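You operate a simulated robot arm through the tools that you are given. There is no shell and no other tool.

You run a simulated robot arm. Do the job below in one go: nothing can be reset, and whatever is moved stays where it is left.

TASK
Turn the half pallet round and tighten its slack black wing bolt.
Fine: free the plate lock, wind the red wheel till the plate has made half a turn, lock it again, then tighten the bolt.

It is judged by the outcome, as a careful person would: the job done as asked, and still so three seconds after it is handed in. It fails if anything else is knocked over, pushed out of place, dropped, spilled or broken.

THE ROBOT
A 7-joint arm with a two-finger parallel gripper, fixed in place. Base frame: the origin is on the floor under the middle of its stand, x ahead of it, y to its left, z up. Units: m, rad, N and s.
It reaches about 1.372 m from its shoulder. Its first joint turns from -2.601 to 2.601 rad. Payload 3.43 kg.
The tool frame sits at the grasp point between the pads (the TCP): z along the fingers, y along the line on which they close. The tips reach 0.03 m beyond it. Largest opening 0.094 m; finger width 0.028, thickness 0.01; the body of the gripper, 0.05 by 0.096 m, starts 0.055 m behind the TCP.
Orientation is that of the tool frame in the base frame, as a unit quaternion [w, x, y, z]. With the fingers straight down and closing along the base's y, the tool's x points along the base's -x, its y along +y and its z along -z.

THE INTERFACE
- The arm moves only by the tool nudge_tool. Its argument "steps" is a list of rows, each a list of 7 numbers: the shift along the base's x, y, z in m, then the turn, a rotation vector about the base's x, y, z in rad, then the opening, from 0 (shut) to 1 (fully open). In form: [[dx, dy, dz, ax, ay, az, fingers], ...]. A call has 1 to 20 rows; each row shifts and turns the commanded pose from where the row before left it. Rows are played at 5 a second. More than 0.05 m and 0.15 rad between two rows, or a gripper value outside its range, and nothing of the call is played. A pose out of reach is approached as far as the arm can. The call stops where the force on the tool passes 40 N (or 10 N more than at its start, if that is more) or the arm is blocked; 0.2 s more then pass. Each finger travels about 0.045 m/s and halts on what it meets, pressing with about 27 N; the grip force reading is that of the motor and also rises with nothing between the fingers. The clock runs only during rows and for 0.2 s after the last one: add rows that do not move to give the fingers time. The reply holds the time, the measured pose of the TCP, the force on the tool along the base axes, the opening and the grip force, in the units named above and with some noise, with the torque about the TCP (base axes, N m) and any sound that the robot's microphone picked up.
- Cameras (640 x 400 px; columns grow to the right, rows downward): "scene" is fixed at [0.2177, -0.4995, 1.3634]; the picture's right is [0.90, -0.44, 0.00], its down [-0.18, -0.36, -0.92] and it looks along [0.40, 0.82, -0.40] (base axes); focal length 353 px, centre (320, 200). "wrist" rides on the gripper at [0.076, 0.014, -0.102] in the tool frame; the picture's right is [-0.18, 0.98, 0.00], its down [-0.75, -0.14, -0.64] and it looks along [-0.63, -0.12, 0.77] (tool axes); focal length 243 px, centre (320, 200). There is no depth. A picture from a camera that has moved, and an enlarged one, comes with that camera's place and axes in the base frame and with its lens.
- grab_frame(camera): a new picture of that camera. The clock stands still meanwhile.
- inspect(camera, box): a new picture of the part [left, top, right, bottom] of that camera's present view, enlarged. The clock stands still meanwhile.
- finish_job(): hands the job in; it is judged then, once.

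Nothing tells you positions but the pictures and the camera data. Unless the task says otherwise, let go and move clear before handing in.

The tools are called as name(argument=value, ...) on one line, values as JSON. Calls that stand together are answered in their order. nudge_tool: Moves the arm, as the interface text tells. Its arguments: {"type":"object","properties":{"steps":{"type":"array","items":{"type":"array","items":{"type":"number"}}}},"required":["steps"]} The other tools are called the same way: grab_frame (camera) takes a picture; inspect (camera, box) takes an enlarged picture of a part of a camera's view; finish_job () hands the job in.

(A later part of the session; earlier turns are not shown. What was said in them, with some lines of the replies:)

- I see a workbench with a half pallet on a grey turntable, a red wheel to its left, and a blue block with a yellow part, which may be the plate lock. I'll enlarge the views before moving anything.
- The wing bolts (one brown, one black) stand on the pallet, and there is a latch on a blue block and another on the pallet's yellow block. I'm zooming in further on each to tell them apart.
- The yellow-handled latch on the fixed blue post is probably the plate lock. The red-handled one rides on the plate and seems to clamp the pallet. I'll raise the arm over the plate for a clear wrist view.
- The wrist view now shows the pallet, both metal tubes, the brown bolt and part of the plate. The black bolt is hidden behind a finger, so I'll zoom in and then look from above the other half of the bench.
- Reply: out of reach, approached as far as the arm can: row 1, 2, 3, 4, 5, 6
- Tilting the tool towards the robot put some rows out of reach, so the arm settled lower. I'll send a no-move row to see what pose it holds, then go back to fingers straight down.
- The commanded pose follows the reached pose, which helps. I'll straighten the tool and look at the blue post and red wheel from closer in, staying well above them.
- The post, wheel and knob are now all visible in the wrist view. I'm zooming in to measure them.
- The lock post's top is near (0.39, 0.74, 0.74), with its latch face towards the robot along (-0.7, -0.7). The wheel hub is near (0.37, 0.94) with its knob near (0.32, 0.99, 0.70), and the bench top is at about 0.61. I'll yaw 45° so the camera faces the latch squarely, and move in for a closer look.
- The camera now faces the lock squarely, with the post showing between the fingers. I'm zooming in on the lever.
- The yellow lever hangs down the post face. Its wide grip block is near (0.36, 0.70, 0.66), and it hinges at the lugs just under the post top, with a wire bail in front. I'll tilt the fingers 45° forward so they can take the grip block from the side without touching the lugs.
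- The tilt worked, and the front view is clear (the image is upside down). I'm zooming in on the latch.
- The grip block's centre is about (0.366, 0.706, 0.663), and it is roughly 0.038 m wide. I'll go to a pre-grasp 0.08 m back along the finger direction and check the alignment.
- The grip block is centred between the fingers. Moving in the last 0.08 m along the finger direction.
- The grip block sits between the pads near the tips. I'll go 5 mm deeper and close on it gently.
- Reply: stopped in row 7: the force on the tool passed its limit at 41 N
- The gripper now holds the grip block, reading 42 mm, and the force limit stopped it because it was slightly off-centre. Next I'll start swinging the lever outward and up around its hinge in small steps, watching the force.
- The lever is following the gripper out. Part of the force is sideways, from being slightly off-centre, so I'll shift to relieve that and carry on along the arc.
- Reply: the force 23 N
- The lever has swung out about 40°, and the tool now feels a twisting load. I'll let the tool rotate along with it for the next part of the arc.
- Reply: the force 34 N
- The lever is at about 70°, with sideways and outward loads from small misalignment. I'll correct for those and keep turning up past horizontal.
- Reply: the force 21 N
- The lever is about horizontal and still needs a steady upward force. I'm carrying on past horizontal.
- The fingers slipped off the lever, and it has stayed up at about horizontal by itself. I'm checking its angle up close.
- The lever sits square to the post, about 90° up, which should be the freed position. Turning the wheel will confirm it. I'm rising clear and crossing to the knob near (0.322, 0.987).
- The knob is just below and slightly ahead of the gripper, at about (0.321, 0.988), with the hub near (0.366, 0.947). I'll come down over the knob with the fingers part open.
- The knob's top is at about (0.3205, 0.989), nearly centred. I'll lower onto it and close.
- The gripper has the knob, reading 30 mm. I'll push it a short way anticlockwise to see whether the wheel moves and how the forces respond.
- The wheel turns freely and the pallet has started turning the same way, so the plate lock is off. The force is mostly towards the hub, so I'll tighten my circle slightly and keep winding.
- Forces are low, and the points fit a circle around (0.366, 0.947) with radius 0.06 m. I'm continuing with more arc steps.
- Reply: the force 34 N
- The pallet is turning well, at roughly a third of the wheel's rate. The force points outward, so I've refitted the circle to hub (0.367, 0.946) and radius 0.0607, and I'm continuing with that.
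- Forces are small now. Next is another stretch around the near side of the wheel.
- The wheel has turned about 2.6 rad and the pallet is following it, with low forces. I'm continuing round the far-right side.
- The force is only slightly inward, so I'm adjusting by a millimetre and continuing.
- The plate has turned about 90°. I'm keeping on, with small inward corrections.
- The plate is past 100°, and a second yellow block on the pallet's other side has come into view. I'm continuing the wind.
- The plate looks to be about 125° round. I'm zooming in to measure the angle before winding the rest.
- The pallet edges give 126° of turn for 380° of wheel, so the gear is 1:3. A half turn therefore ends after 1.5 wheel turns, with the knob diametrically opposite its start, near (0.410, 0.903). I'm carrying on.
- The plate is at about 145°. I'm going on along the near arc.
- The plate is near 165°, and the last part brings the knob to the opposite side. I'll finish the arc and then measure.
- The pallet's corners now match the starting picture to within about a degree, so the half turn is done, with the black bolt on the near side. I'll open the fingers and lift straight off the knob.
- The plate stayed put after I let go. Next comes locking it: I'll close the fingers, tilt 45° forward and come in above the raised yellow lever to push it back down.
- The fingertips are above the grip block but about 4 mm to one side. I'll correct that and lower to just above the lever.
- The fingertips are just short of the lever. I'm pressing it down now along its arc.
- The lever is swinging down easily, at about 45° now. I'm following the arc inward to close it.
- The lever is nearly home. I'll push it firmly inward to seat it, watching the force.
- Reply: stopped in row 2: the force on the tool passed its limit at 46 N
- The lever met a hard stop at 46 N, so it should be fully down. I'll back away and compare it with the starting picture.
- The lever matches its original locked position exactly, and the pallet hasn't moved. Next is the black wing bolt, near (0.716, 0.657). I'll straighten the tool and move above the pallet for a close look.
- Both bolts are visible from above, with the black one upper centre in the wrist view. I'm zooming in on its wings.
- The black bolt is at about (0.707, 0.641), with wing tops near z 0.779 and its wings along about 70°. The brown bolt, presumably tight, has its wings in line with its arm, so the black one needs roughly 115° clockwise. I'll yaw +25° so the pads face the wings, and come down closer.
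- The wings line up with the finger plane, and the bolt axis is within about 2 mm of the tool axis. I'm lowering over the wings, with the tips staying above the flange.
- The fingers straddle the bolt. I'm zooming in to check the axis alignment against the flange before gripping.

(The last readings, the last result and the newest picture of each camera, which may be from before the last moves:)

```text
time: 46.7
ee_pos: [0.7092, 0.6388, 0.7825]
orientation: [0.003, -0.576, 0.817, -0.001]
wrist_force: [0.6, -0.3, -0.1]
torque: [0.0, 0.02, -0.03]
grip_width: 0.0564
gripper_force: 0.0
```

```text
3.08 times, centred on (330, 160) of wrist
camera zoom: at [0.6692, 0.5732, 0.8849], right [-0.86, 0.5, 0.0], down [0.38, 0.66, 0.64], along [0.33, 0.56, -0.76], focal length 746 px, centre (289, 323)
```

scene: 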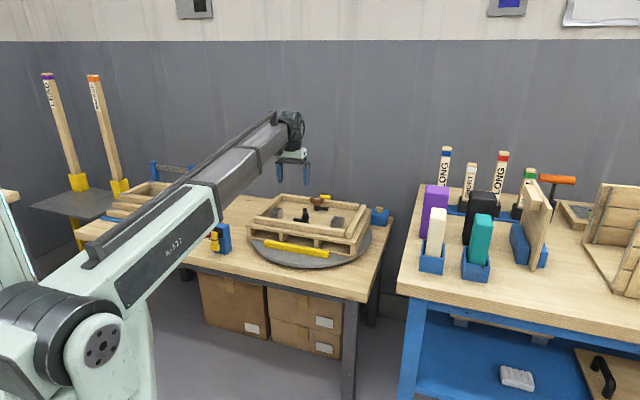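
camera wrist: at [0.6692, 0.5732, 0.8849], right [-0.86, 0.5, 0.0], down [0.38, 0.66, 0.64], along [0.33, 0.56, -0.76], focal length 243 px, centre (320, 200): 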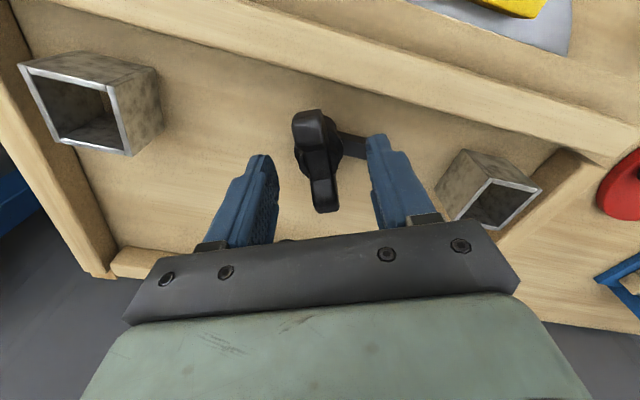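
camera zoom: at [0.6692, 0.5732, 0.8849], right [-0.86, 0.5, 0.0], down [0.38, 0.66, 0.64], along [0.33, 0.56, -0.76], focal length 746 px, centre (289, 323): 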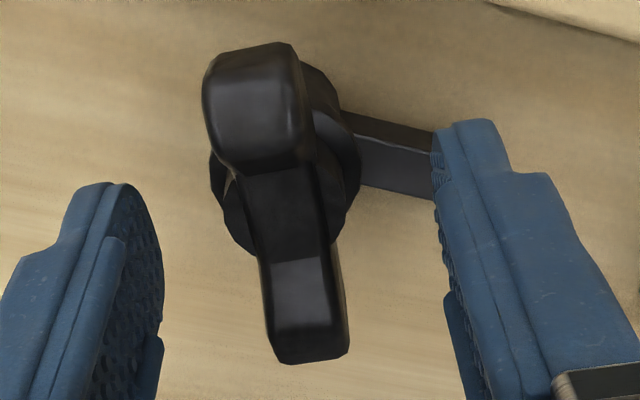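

The flange centre gives the bolt axis as (0.7076, 0.6383), within 1.5 mm of the tool. I'm closing on the wings.

nudge_tool(steps=[[-0.0005, -0.001, 0, 0, 0, 0, 0.4], [0, 0, 0, 0, 0, 0, 0.2], [0, 0, 0, 0, 0, 0, 0.05], [0, 0, 0, 0, 0, 0, 0.0], [0, 0, 0, 0, 0, 0, 0.0]])

grab_frame(camera="wrist")

inspect(camera="scene", box=[276, 190, 340, 230])

```text
time: 47.9
ee_pos: [0.7088, 0.637, 0.7825]
orientation: [0.003, -0.577, 0.817, 0.0]
wrist_force: [6.1, -4.6, -0.9]
torque: [0.27, 0.27, 0.02]
grip_width: 0.018
gripper_force: 27.1
```

```text
taken
camera wrist: at [0.6687, 0.5706, 0.8848], right [-0.86, 0.5, -0.01], down [0.38, 0.66, 0.64], along [0.33, 0.56, -0.76], focal length 243 px, centre (320, 200)
```

wrist: 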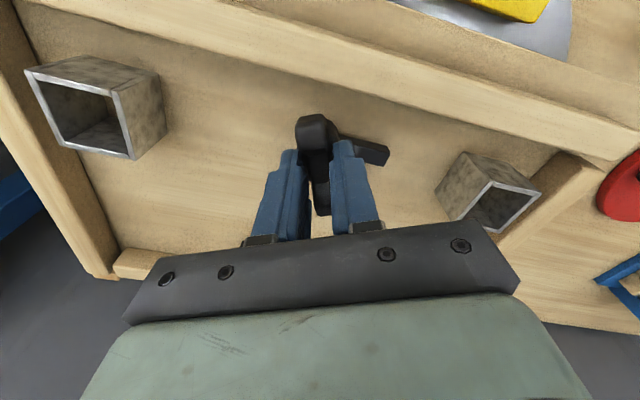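

```text
10.00 times, centred on (308, 210) of scene
camera zoom: at [0.2177, -0.4995, 1.3634], right [0.9, -0.44, 0.0], down [-0.18, -0.36, -0.92], along [0.4, 0.82, -0.4], focal length 3531 px, centre (440, 100)
```

zoom: 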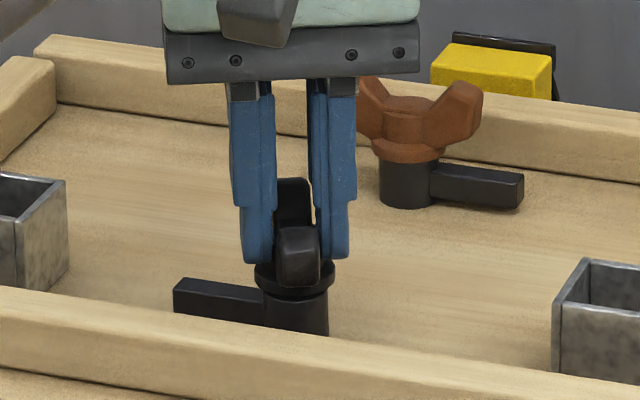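

The wings are gripped at 18 mm. I'll start turning clockwise in small steps, watching the torque about z.

nudge_tool(steps=[[0.0006, -0.0003, 0, 0, 0, -0.1, 0], [0, 0, 0, 0, 0, -0.1, 0], [0, 0, 0, 0, 0, -0.1, 0]])

inspect(camera="scene", box=[276, 190, 340, 230])

```text
time: 48.7
ee_pos: [0.7078, 0.6357, 0.7815]
orientation: [0.003, -0.447, 0.895, -0.002]
wrist_force: [14.7, 2.8, 10.9]
torque: [-0.14, 0.42, -0.02]
grip_width: 0.0177
gripper_force: 27.2
```

```text
10.00 times, centred on (308, 210) of scene
camera zoom: at [0.2177, -0.4995, 1.3634], right [0.9, -0.44, 0.0], down [-0.18, -0.36, -0.92], along [0.4, 0.82, -0.4], focal length 3531 px, centre (440, 100)
```

zoom: 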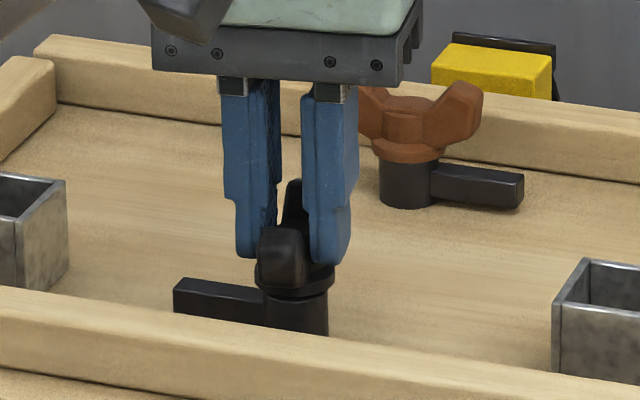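

The bolt is turning freely with the gripper. I'll relieve the small side load and keep turning.

nudge_tool(steps=[[0.0012, 0.0002, 0.001, 0, 0, -0.1, 0], [0.0005, 0.0, 0, 0, 0, -0.1, 0], [0, 0, 0, 0, 0, -0.1, 0]])

inspect(camera="scene", box=[276, 190, 340, 230])

```text
time: 49.5
ee_pos: [0.7082, 0.6368, 0.7823]
orientation: [0.001, -0.309, 0.951, 0.0]
wrist_force: [-4.2, 13.3, 6.1]
torque: [0.89, -0.49, 0.01]
grip_width: 0.018
gripper_force: 27.0
```

```text
10.00 times, centred on (308, 210) of scene
camera zoom: at [0.2177, -0.4995, 1.3634], right [0.9, -0.44, 0.0], down [-0.18, -0.36, -0.92], along [0.4, 0.82, -0.4], focal length 3531 px, centre (440, 100)
```

zoom: 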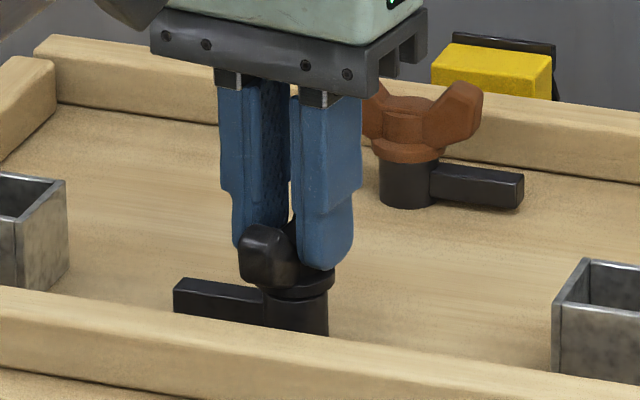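

It has turned about 35° with no resistance yet. I'm continuing.

nudge_tool(steps=[[-0.0004, 0.0012, 0.0005, 0, 0, -0.1, 0], [0, 0.0003, 0, 0, 0, -0.1, 0], [0, 0, 0, 0, 0, -0.1, 0], [0, 0, 0, 0, 0, -0.1, 0]])

inspect(camera="scene", box=[276, 190, 340, 230])

```text
time: 50.5
ee_pos: [0.7077, 0.6371, 0.7837]
orientation: [0.002, -0.113, 0.994, -0.003]
wrist_force: [-4.5, 4.6, -0.8]
torque: [0.39, 1.05, 0.04]
grip_width: 0.0177
gripper_force: 27.0
```

```text
10.00 times, centred on (308, 210) of scene
camera zoom: at [0.2177, -0.4995, 1.3634], right [0.9, -0.44, 0.0], down [-0.18, -0.36, -0.92], along [0.4, 0.82, -0.4], focal length 3531 px, centre (440, 100)
```

zoom: 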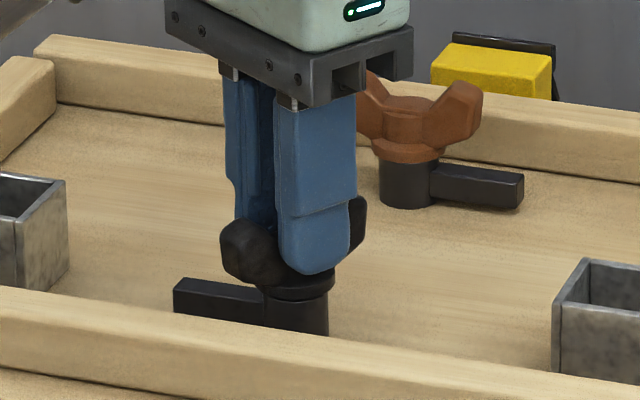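

About 57° turned, with torque about z still near zero. I'm carrying on.

nudge_tool(steps=[[-0.0004, 0.0004, 0, 0, 0, -0.1, 0], [0, 0, 0, 0, 0, -0.1, 0], [0, 0, 0, 0, 0, -0.1, 0], [0, 0, 0, 0, 0, -0.1, 0]])

inspect(camera="scene", box=[276, 190, 340, 230])

```text
time: 51.5
ee_pos: [0.7092, 0.6382, 0.7832]
orientation: [0.002, 0.085, 0.996, -0.003]
wrist_force: [-5.9, 0.8, 0.7]
torque: [0.42, -0.38, 0.0]
grip_width: 0.0179
gripper_force: 27.2
```

```text
10.00 times, centred on (308, 210) of scene
camera zoom: at [0.2177, -0.4995, 1.3634], right [0.9, -0.44, 0.0], down [-0.18, -0.36, -0.92], along [0.4, 0.82, -0.4], focal length 3531 px, centre (440, 100)
```

zoom: 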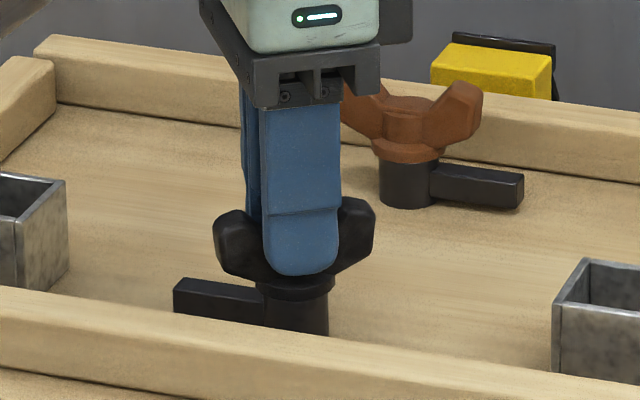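

About 80° turned and still loose. I'm continuing clockwise.

nudge_tool(steps=[[-0.0004, 0.0, 0, 0, 0, -0.1, 0], [0, 0, 0, 0, 0, -0.1, 0], [0, 0, 0, 0, 0, -0.1, 0], [0, 0, 0, 0, 0, -0.1, 0]])

inspect(camera="scene", box=[276, 190, 340, 230])

```text
time: 52.5
ee_pos: [0.7085, 0.6376, 0.783]
orientation: [0.0, 0.282, 0.959, -0.004]
wrist_force: [-0.2, -3.8, -6.5]
torque: [0.38, -0.32, -0.01]
grip_width: 0.0178
gripper_force: 26.8
```

```text
10.00 times, centred on (308, 210) of scene
camera zoom: at [0.2177, -0.4995, 1.3634], right [0.9, -0.44, 0.0], down [-0.18, -0.36, -0.92], along [0.4, 0.82, -0.4], focal length 3531 px, centre (440, 100)
```

zoom: 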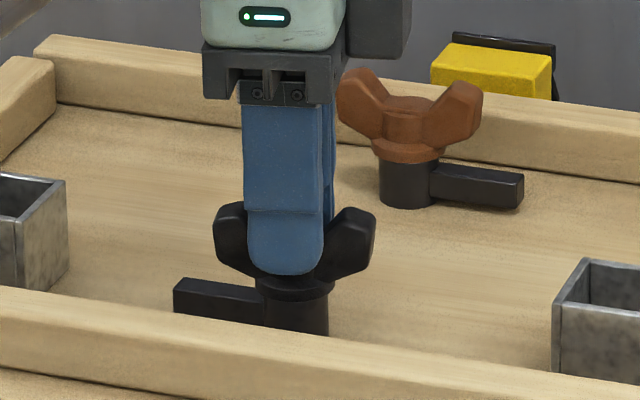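

About 103° turned, with the wings almost in line with the arm. I'm continuing gently and watching for resistance.

nudge_tool(steps=[[0, -0.0003, 0, 0, 0, -0.08, 0], [0, 0, 0, 0, 0, -0.08, 0], [0, 0, 0, 0, 0, -0.08, 0]])

inspect(camera="scene", box=[276, 190, 340, 230])

grab_frame(camera="wrist")

```text
time: 53.3
ee_pos: [0.7082, 0.6387, 0.7827]
orientation: [0.001, 0.394, 0.919, -0.002]
wrist_force: [3.9, -0.9, 0.2]
torque: [0.17, -0.11, 0.96]
grip_width: 0.0185
gripper_force: 26.6
```

```text
10.00 times, centred on (308, 210) of scene
camera zoom: at [0.2177, -0.4995, 1.3634], right [0.9, -0.44, 0.0], down [-0.18, -0.36, -0.92], along [0.4, 0.82, -0.4], focal length 3531 px, centre (440, 100)
```

zoom: 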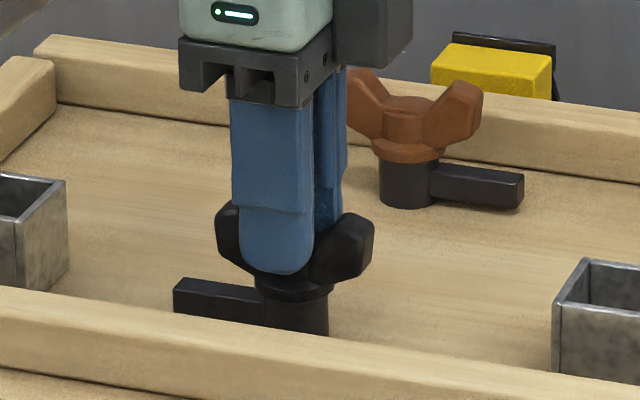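

```text
taken
camera wrist: at [0.666, 0.7049, 0.8851], right [0.84, 0.54, 0.0], down [0.42, -0.64, 0.64], along [0.35, -0.54, -0.76], focal length 243 px, centre (320, 200)
```

wrist: 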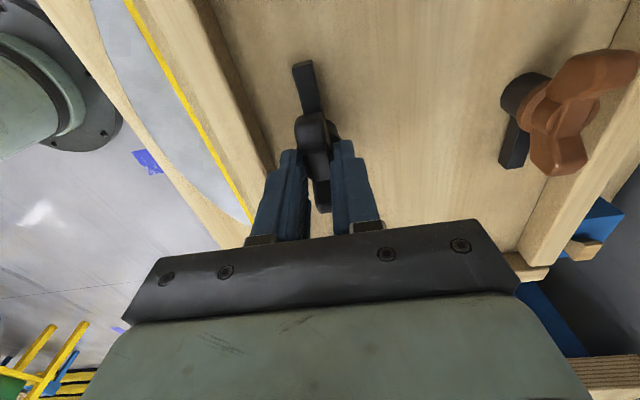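

Resistance has appeared, with 0.96 N·m about z and the wings now in line with the arm like the brown bolt. I'll apply a bit more turn to make sure it is tight.

nudge_tool(steps=[[0, 0, 0, 0, 0, -0.06, 0], [0, 0, 0, 0, 0, -0.06, 0], [0, 0, 0, 0, 0, 0, 0]])

inspect(camera="wrist", box=[250, 40, 400, 225])

inspect(camera="scene", box=[276, 190, 340, 230])

```text
time: 54.1
ee_pos: [0.7073, 0.6386, 0.7836]
orientation: [0.0, 0.45, 0.893, -0.003]
wrist_force: [1.2, 6.0, -0.1]
torque: [0.46, -0.16, 0.91]
grip_width: 0.0219
gripper_force: 27.7
```

```text
2.16 times, centred on (325, 132) of wrist
camera zoom: at [0.6737, 0.71, 0.8853], right [0.9, 0.44, 0.0], down [0.34, -0.69, 0.64], along [0.28, -0.58, -0.77], focal length 525 px, centre (309, 346)
```

zoom: 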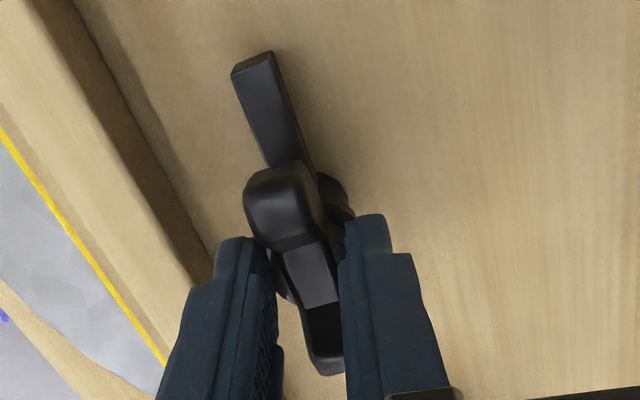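

```text
10.00 times, centred on (308, 210) of scene
camera zoom: at [0.2177, -0.4995, 1.3634], right [0.9, -0.44, 0.0], down [-0.18, -0.36, -0.92], along [0.4, 0.82, -0.4], focal length 3531 px, centre (440, 100)
```

zoom: 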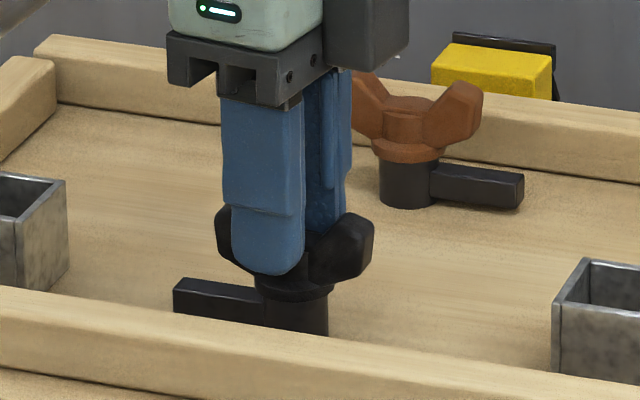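

The wings stopped at about -45°, in line with the arm, while the gripper slipped past at about 1 N·m. So the bolt hit its end stop after roughly 115° of turn. I'll ease the twist, open, and rise to check.

nudge_tool(steps=[[0, 0, 0, 0, 0, 0.05, 0], [0, 0, 0, 0, 0, 0.05, 0.1], [0, 0, 0, 0, 0, 0.04, 0.4], [0, 0, 0, 0, 0, 0, 0.6], [0, 0, 0, 0, 0, 0, 0.6], [0, 0, 0.03, 0, 0, 0, 0.6], [0, 0, 0.04, 0, 0, 0, 0.6], [0, 0, 0.04, 0, 0, 0, 0.6], [0, 0, 0, 0, 0, 0, 0.6]])

grab_frame(camera="wrist")

inspect(camera="scene", box=[276, 190, 340, 230])

```text
time: 56.1
ee_pos: [0.7064, 0.6365, 0.895]
orientation: [0.0, 0.385, 0.923, -0.003]
wrist_force: [-0.1, -0.3, -0.7]
torque: [-0.02, 0.01, 0.04]
grip_width: 0.0564
gripper_force: 0.0
```

```text
taken
camera wrist: at [0.6634, 0.7025, 0.9961], right [0.83, 0.56, 0.0], down [0.43, -0.63, 0.65], along [0.36, -0.54, -0.76], focal length 243 px, centre (320, 200)
```

wrist: 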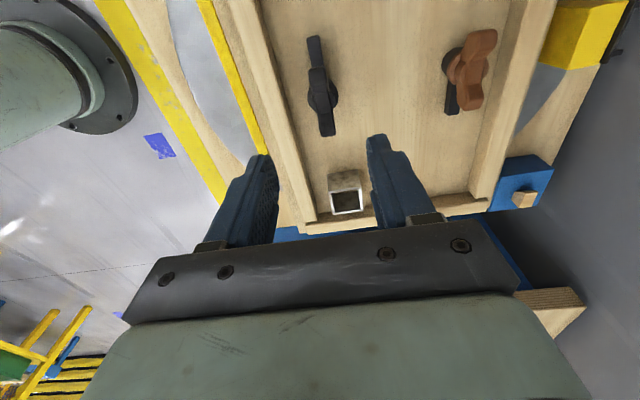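

```text
10.00 times, centred on (308, 210) of scene
camera zoom: at [0.2177, -0.4995, 1.3634], right [0.9, -0.44, 0.0], down [-0.18, -0.36, -0.92], along [0.4, 0.82, -0.4], focal length 3531 px, centre (440, 100)
```

zoom: 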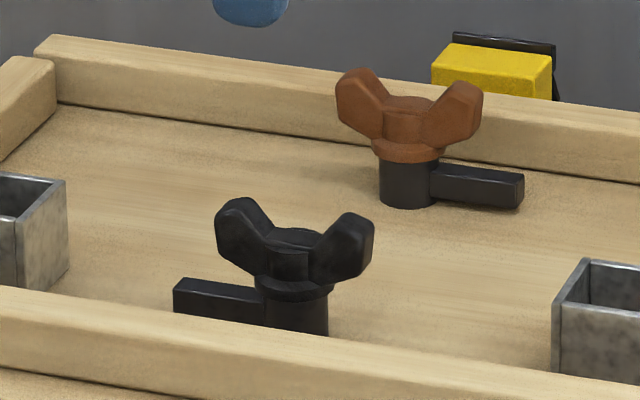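

The black bolt's wings are now in line with its arm, matching the brown one. I'm comparing both from above more closely.

inspect(camera="wrist", box=[280, 20, 376, 150])

inspect(camera="wrist", box=[420, 10, 516, 130])

inspect(camera="scene", box=[240, 170, 400, 270])

```text
3.08 times, centred on (328, 85) of wrist
camera zoom: at [0.6634, 0.7025, 0.9961], right [0.83, 0.56, 0.0], down [0.43, -0.63, 0.65], along [0.36, -0.54, -0.76], focal length 746 px, centre (295, 554)
```

zoom: 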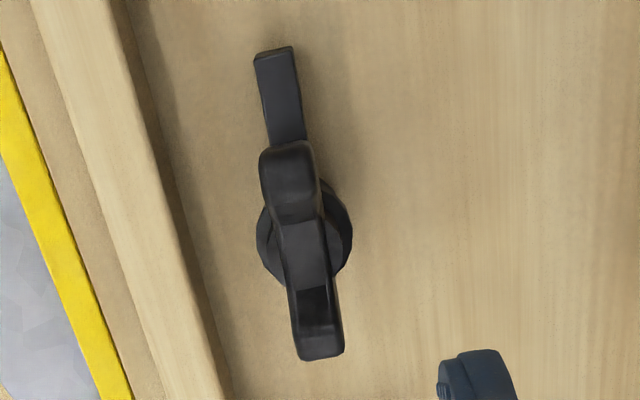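

```text
3.33 times, centred on (468, 70) of wrist
camera zoom: at [0.6634, 0.7025, 0.9961], right [0.83, 0.56, 0.0], down [0.43, -0.63, 0.65], along [0.36, -0.54, -0.76], focal length 809 px, centre (-173, 633)
```

zoom: 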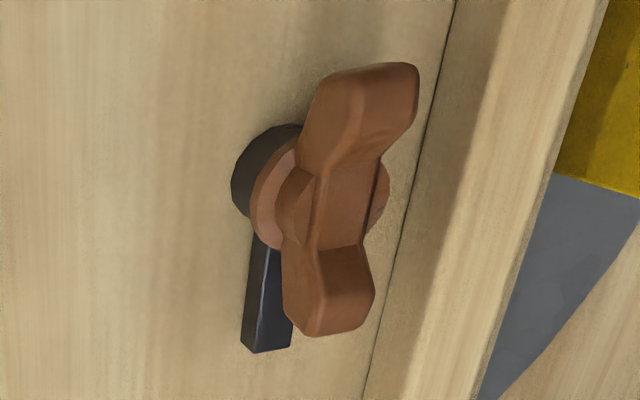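

```text
4.00 times, centred on (320, 220) of scene
camera zoom: at [0.2177, -0.4995, 1.3634], right [0.9, -0.44, 0.0], down [-0.18, -0.36, -0.92], along [0.4, 0.82, -0.4], focal length 1412 px, centre (320, 120)
```

zoom: 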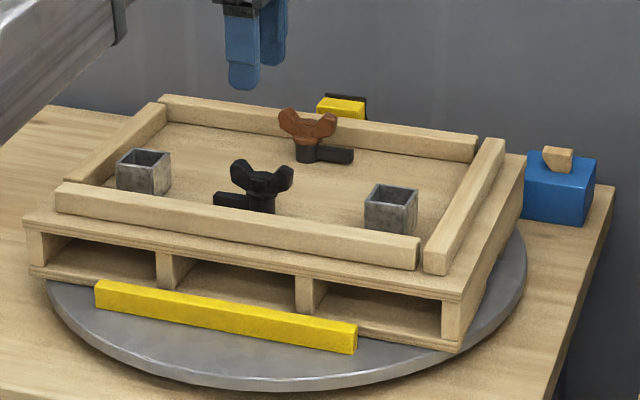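

The black wings lie at -45°, exactly in line with the arm, and the pallet and plate have not shifted. I'll back the arm up and clear, then check the whole scene.

nudge_tool(steps=[[0, 0, 0.045, 0, 0, 0, 0.6], [0, 0, 0.045, 0, 0, 0, 0.6], [-0.03, -0.01, 0.03, 0, 0, 0.1, 0.6], [-0.04, -0.01, 0.02, 0, 0, 0.1, 0.6], [-0.04, -0.01, 0.0, 0, 0, 0.1, 0.6], [-0.04, -0.01, 0.0, 0, 0, 0.1, 0.6], [-0.04, -0.01, 0, 0, 0, 0.1, 0.6], [-0.04, -0.01, 0, 0, 0, 0.1, 0.6], [0, 0, 0, 0, 0, 0, 0.6], [0, 0, 0, 0, 0, 0, 0.6]])

grab_frame(camera="scene")

grab_frame(camera="wrist")

inspect(camera="scene", box=[140, 160, 300, 260])

inspect(camera="scene", box=[240, 170, 400, 270])

```text
time: 58.3
ee_pos: [0.4749, 0.5799, 1.0323]
orientation: [0.001, 0.095, 0.995, -0.003]
wrist_force: [0.1, 0.5, 0.0]
torque: [0.04, -0.01, -0.01]
grip_width: 0.0564
gripper_force: 0.0
```

```text
taken
```

scene: 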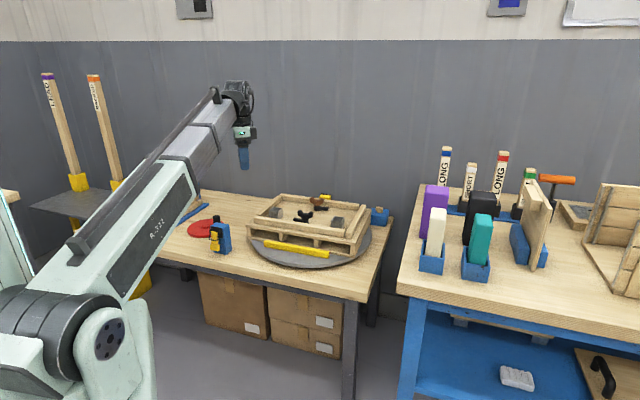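

```text
taken
camera wrist: at [0.4017, 0.6092, 1.1353], right [0.37, 0.93, 0.0], down [0.71, -0.28, 0.65], along [0.6, -0.24, -0.76], focal length 243 px, centre (320, 200)
```

wrist: 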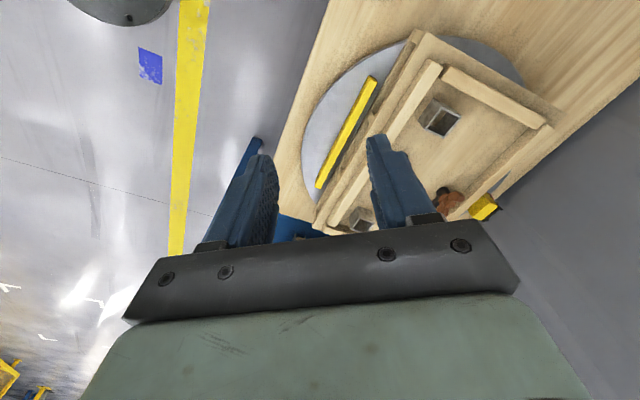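

```text
4.00 times, centred on (220, 210) of scene
camera zoom: at [0.2177, -0.4995, 1.3634], right [0.9, -0.44, 0.0], down [-0.18, -0.36, -0.92], along [0.4, 0.82, -0.4], focal length 1412 px, centre (720, 160)
```

zoom: 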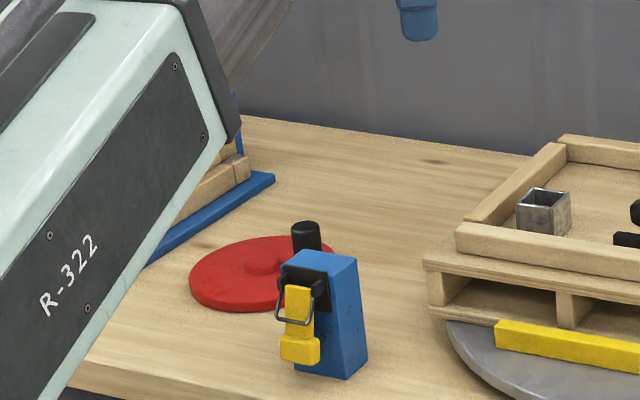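

```text
4.00 times, centred on (320, 220) of scene
camera zoom: at [0.2177, -0.4995, 1.3634], right [0.9, -0.44, 0.0], down [-0.18, -0.36, -0.92], along [0.4, 0.82, -0.4], focal length 1412 px, centre (320, 120)
```

zoom: 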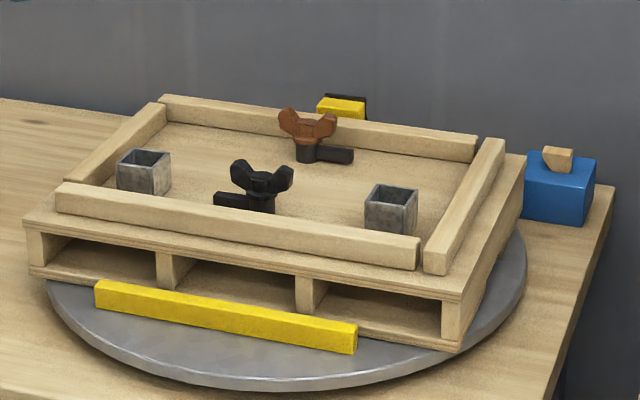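

Everything is in place: the plate has made its half turn, the lock lever is fully down, and the black bolt is tight and in line with its arm. Nothing else has moved and the arm is clear, so I'm handing the job in.

finish_job()

```text
The job is handed in.
```

The half pallet is turned round, the plate is locked again, and the black wing bolt is tightened. The job is handed in.

- **Plate lock:** I swung the yellow lever on the blue post up to free the plate. Afterwards I pushed it back down until it hit its stop, and it looks the same as it did at the start.
- **Half turn:** I wound the red wheel one and a half turns, which turned the plate half a turn. The pallet's corners match the starting picture to within about a degree.
- **Black bolt:** I turned it clockwise about 115° until it stopped, at about 1 N·m. The gripper slipped at that point, so that is as tight as I could make it. Its wings now line up with its arm, as the brown bolt's do.

I didn't try the wheel again after locking, so the lock rests on the lever's position and the plate not moving while I tightened the bolt. In the final pictures nothing else had moved, and the arm was clear of the bench.
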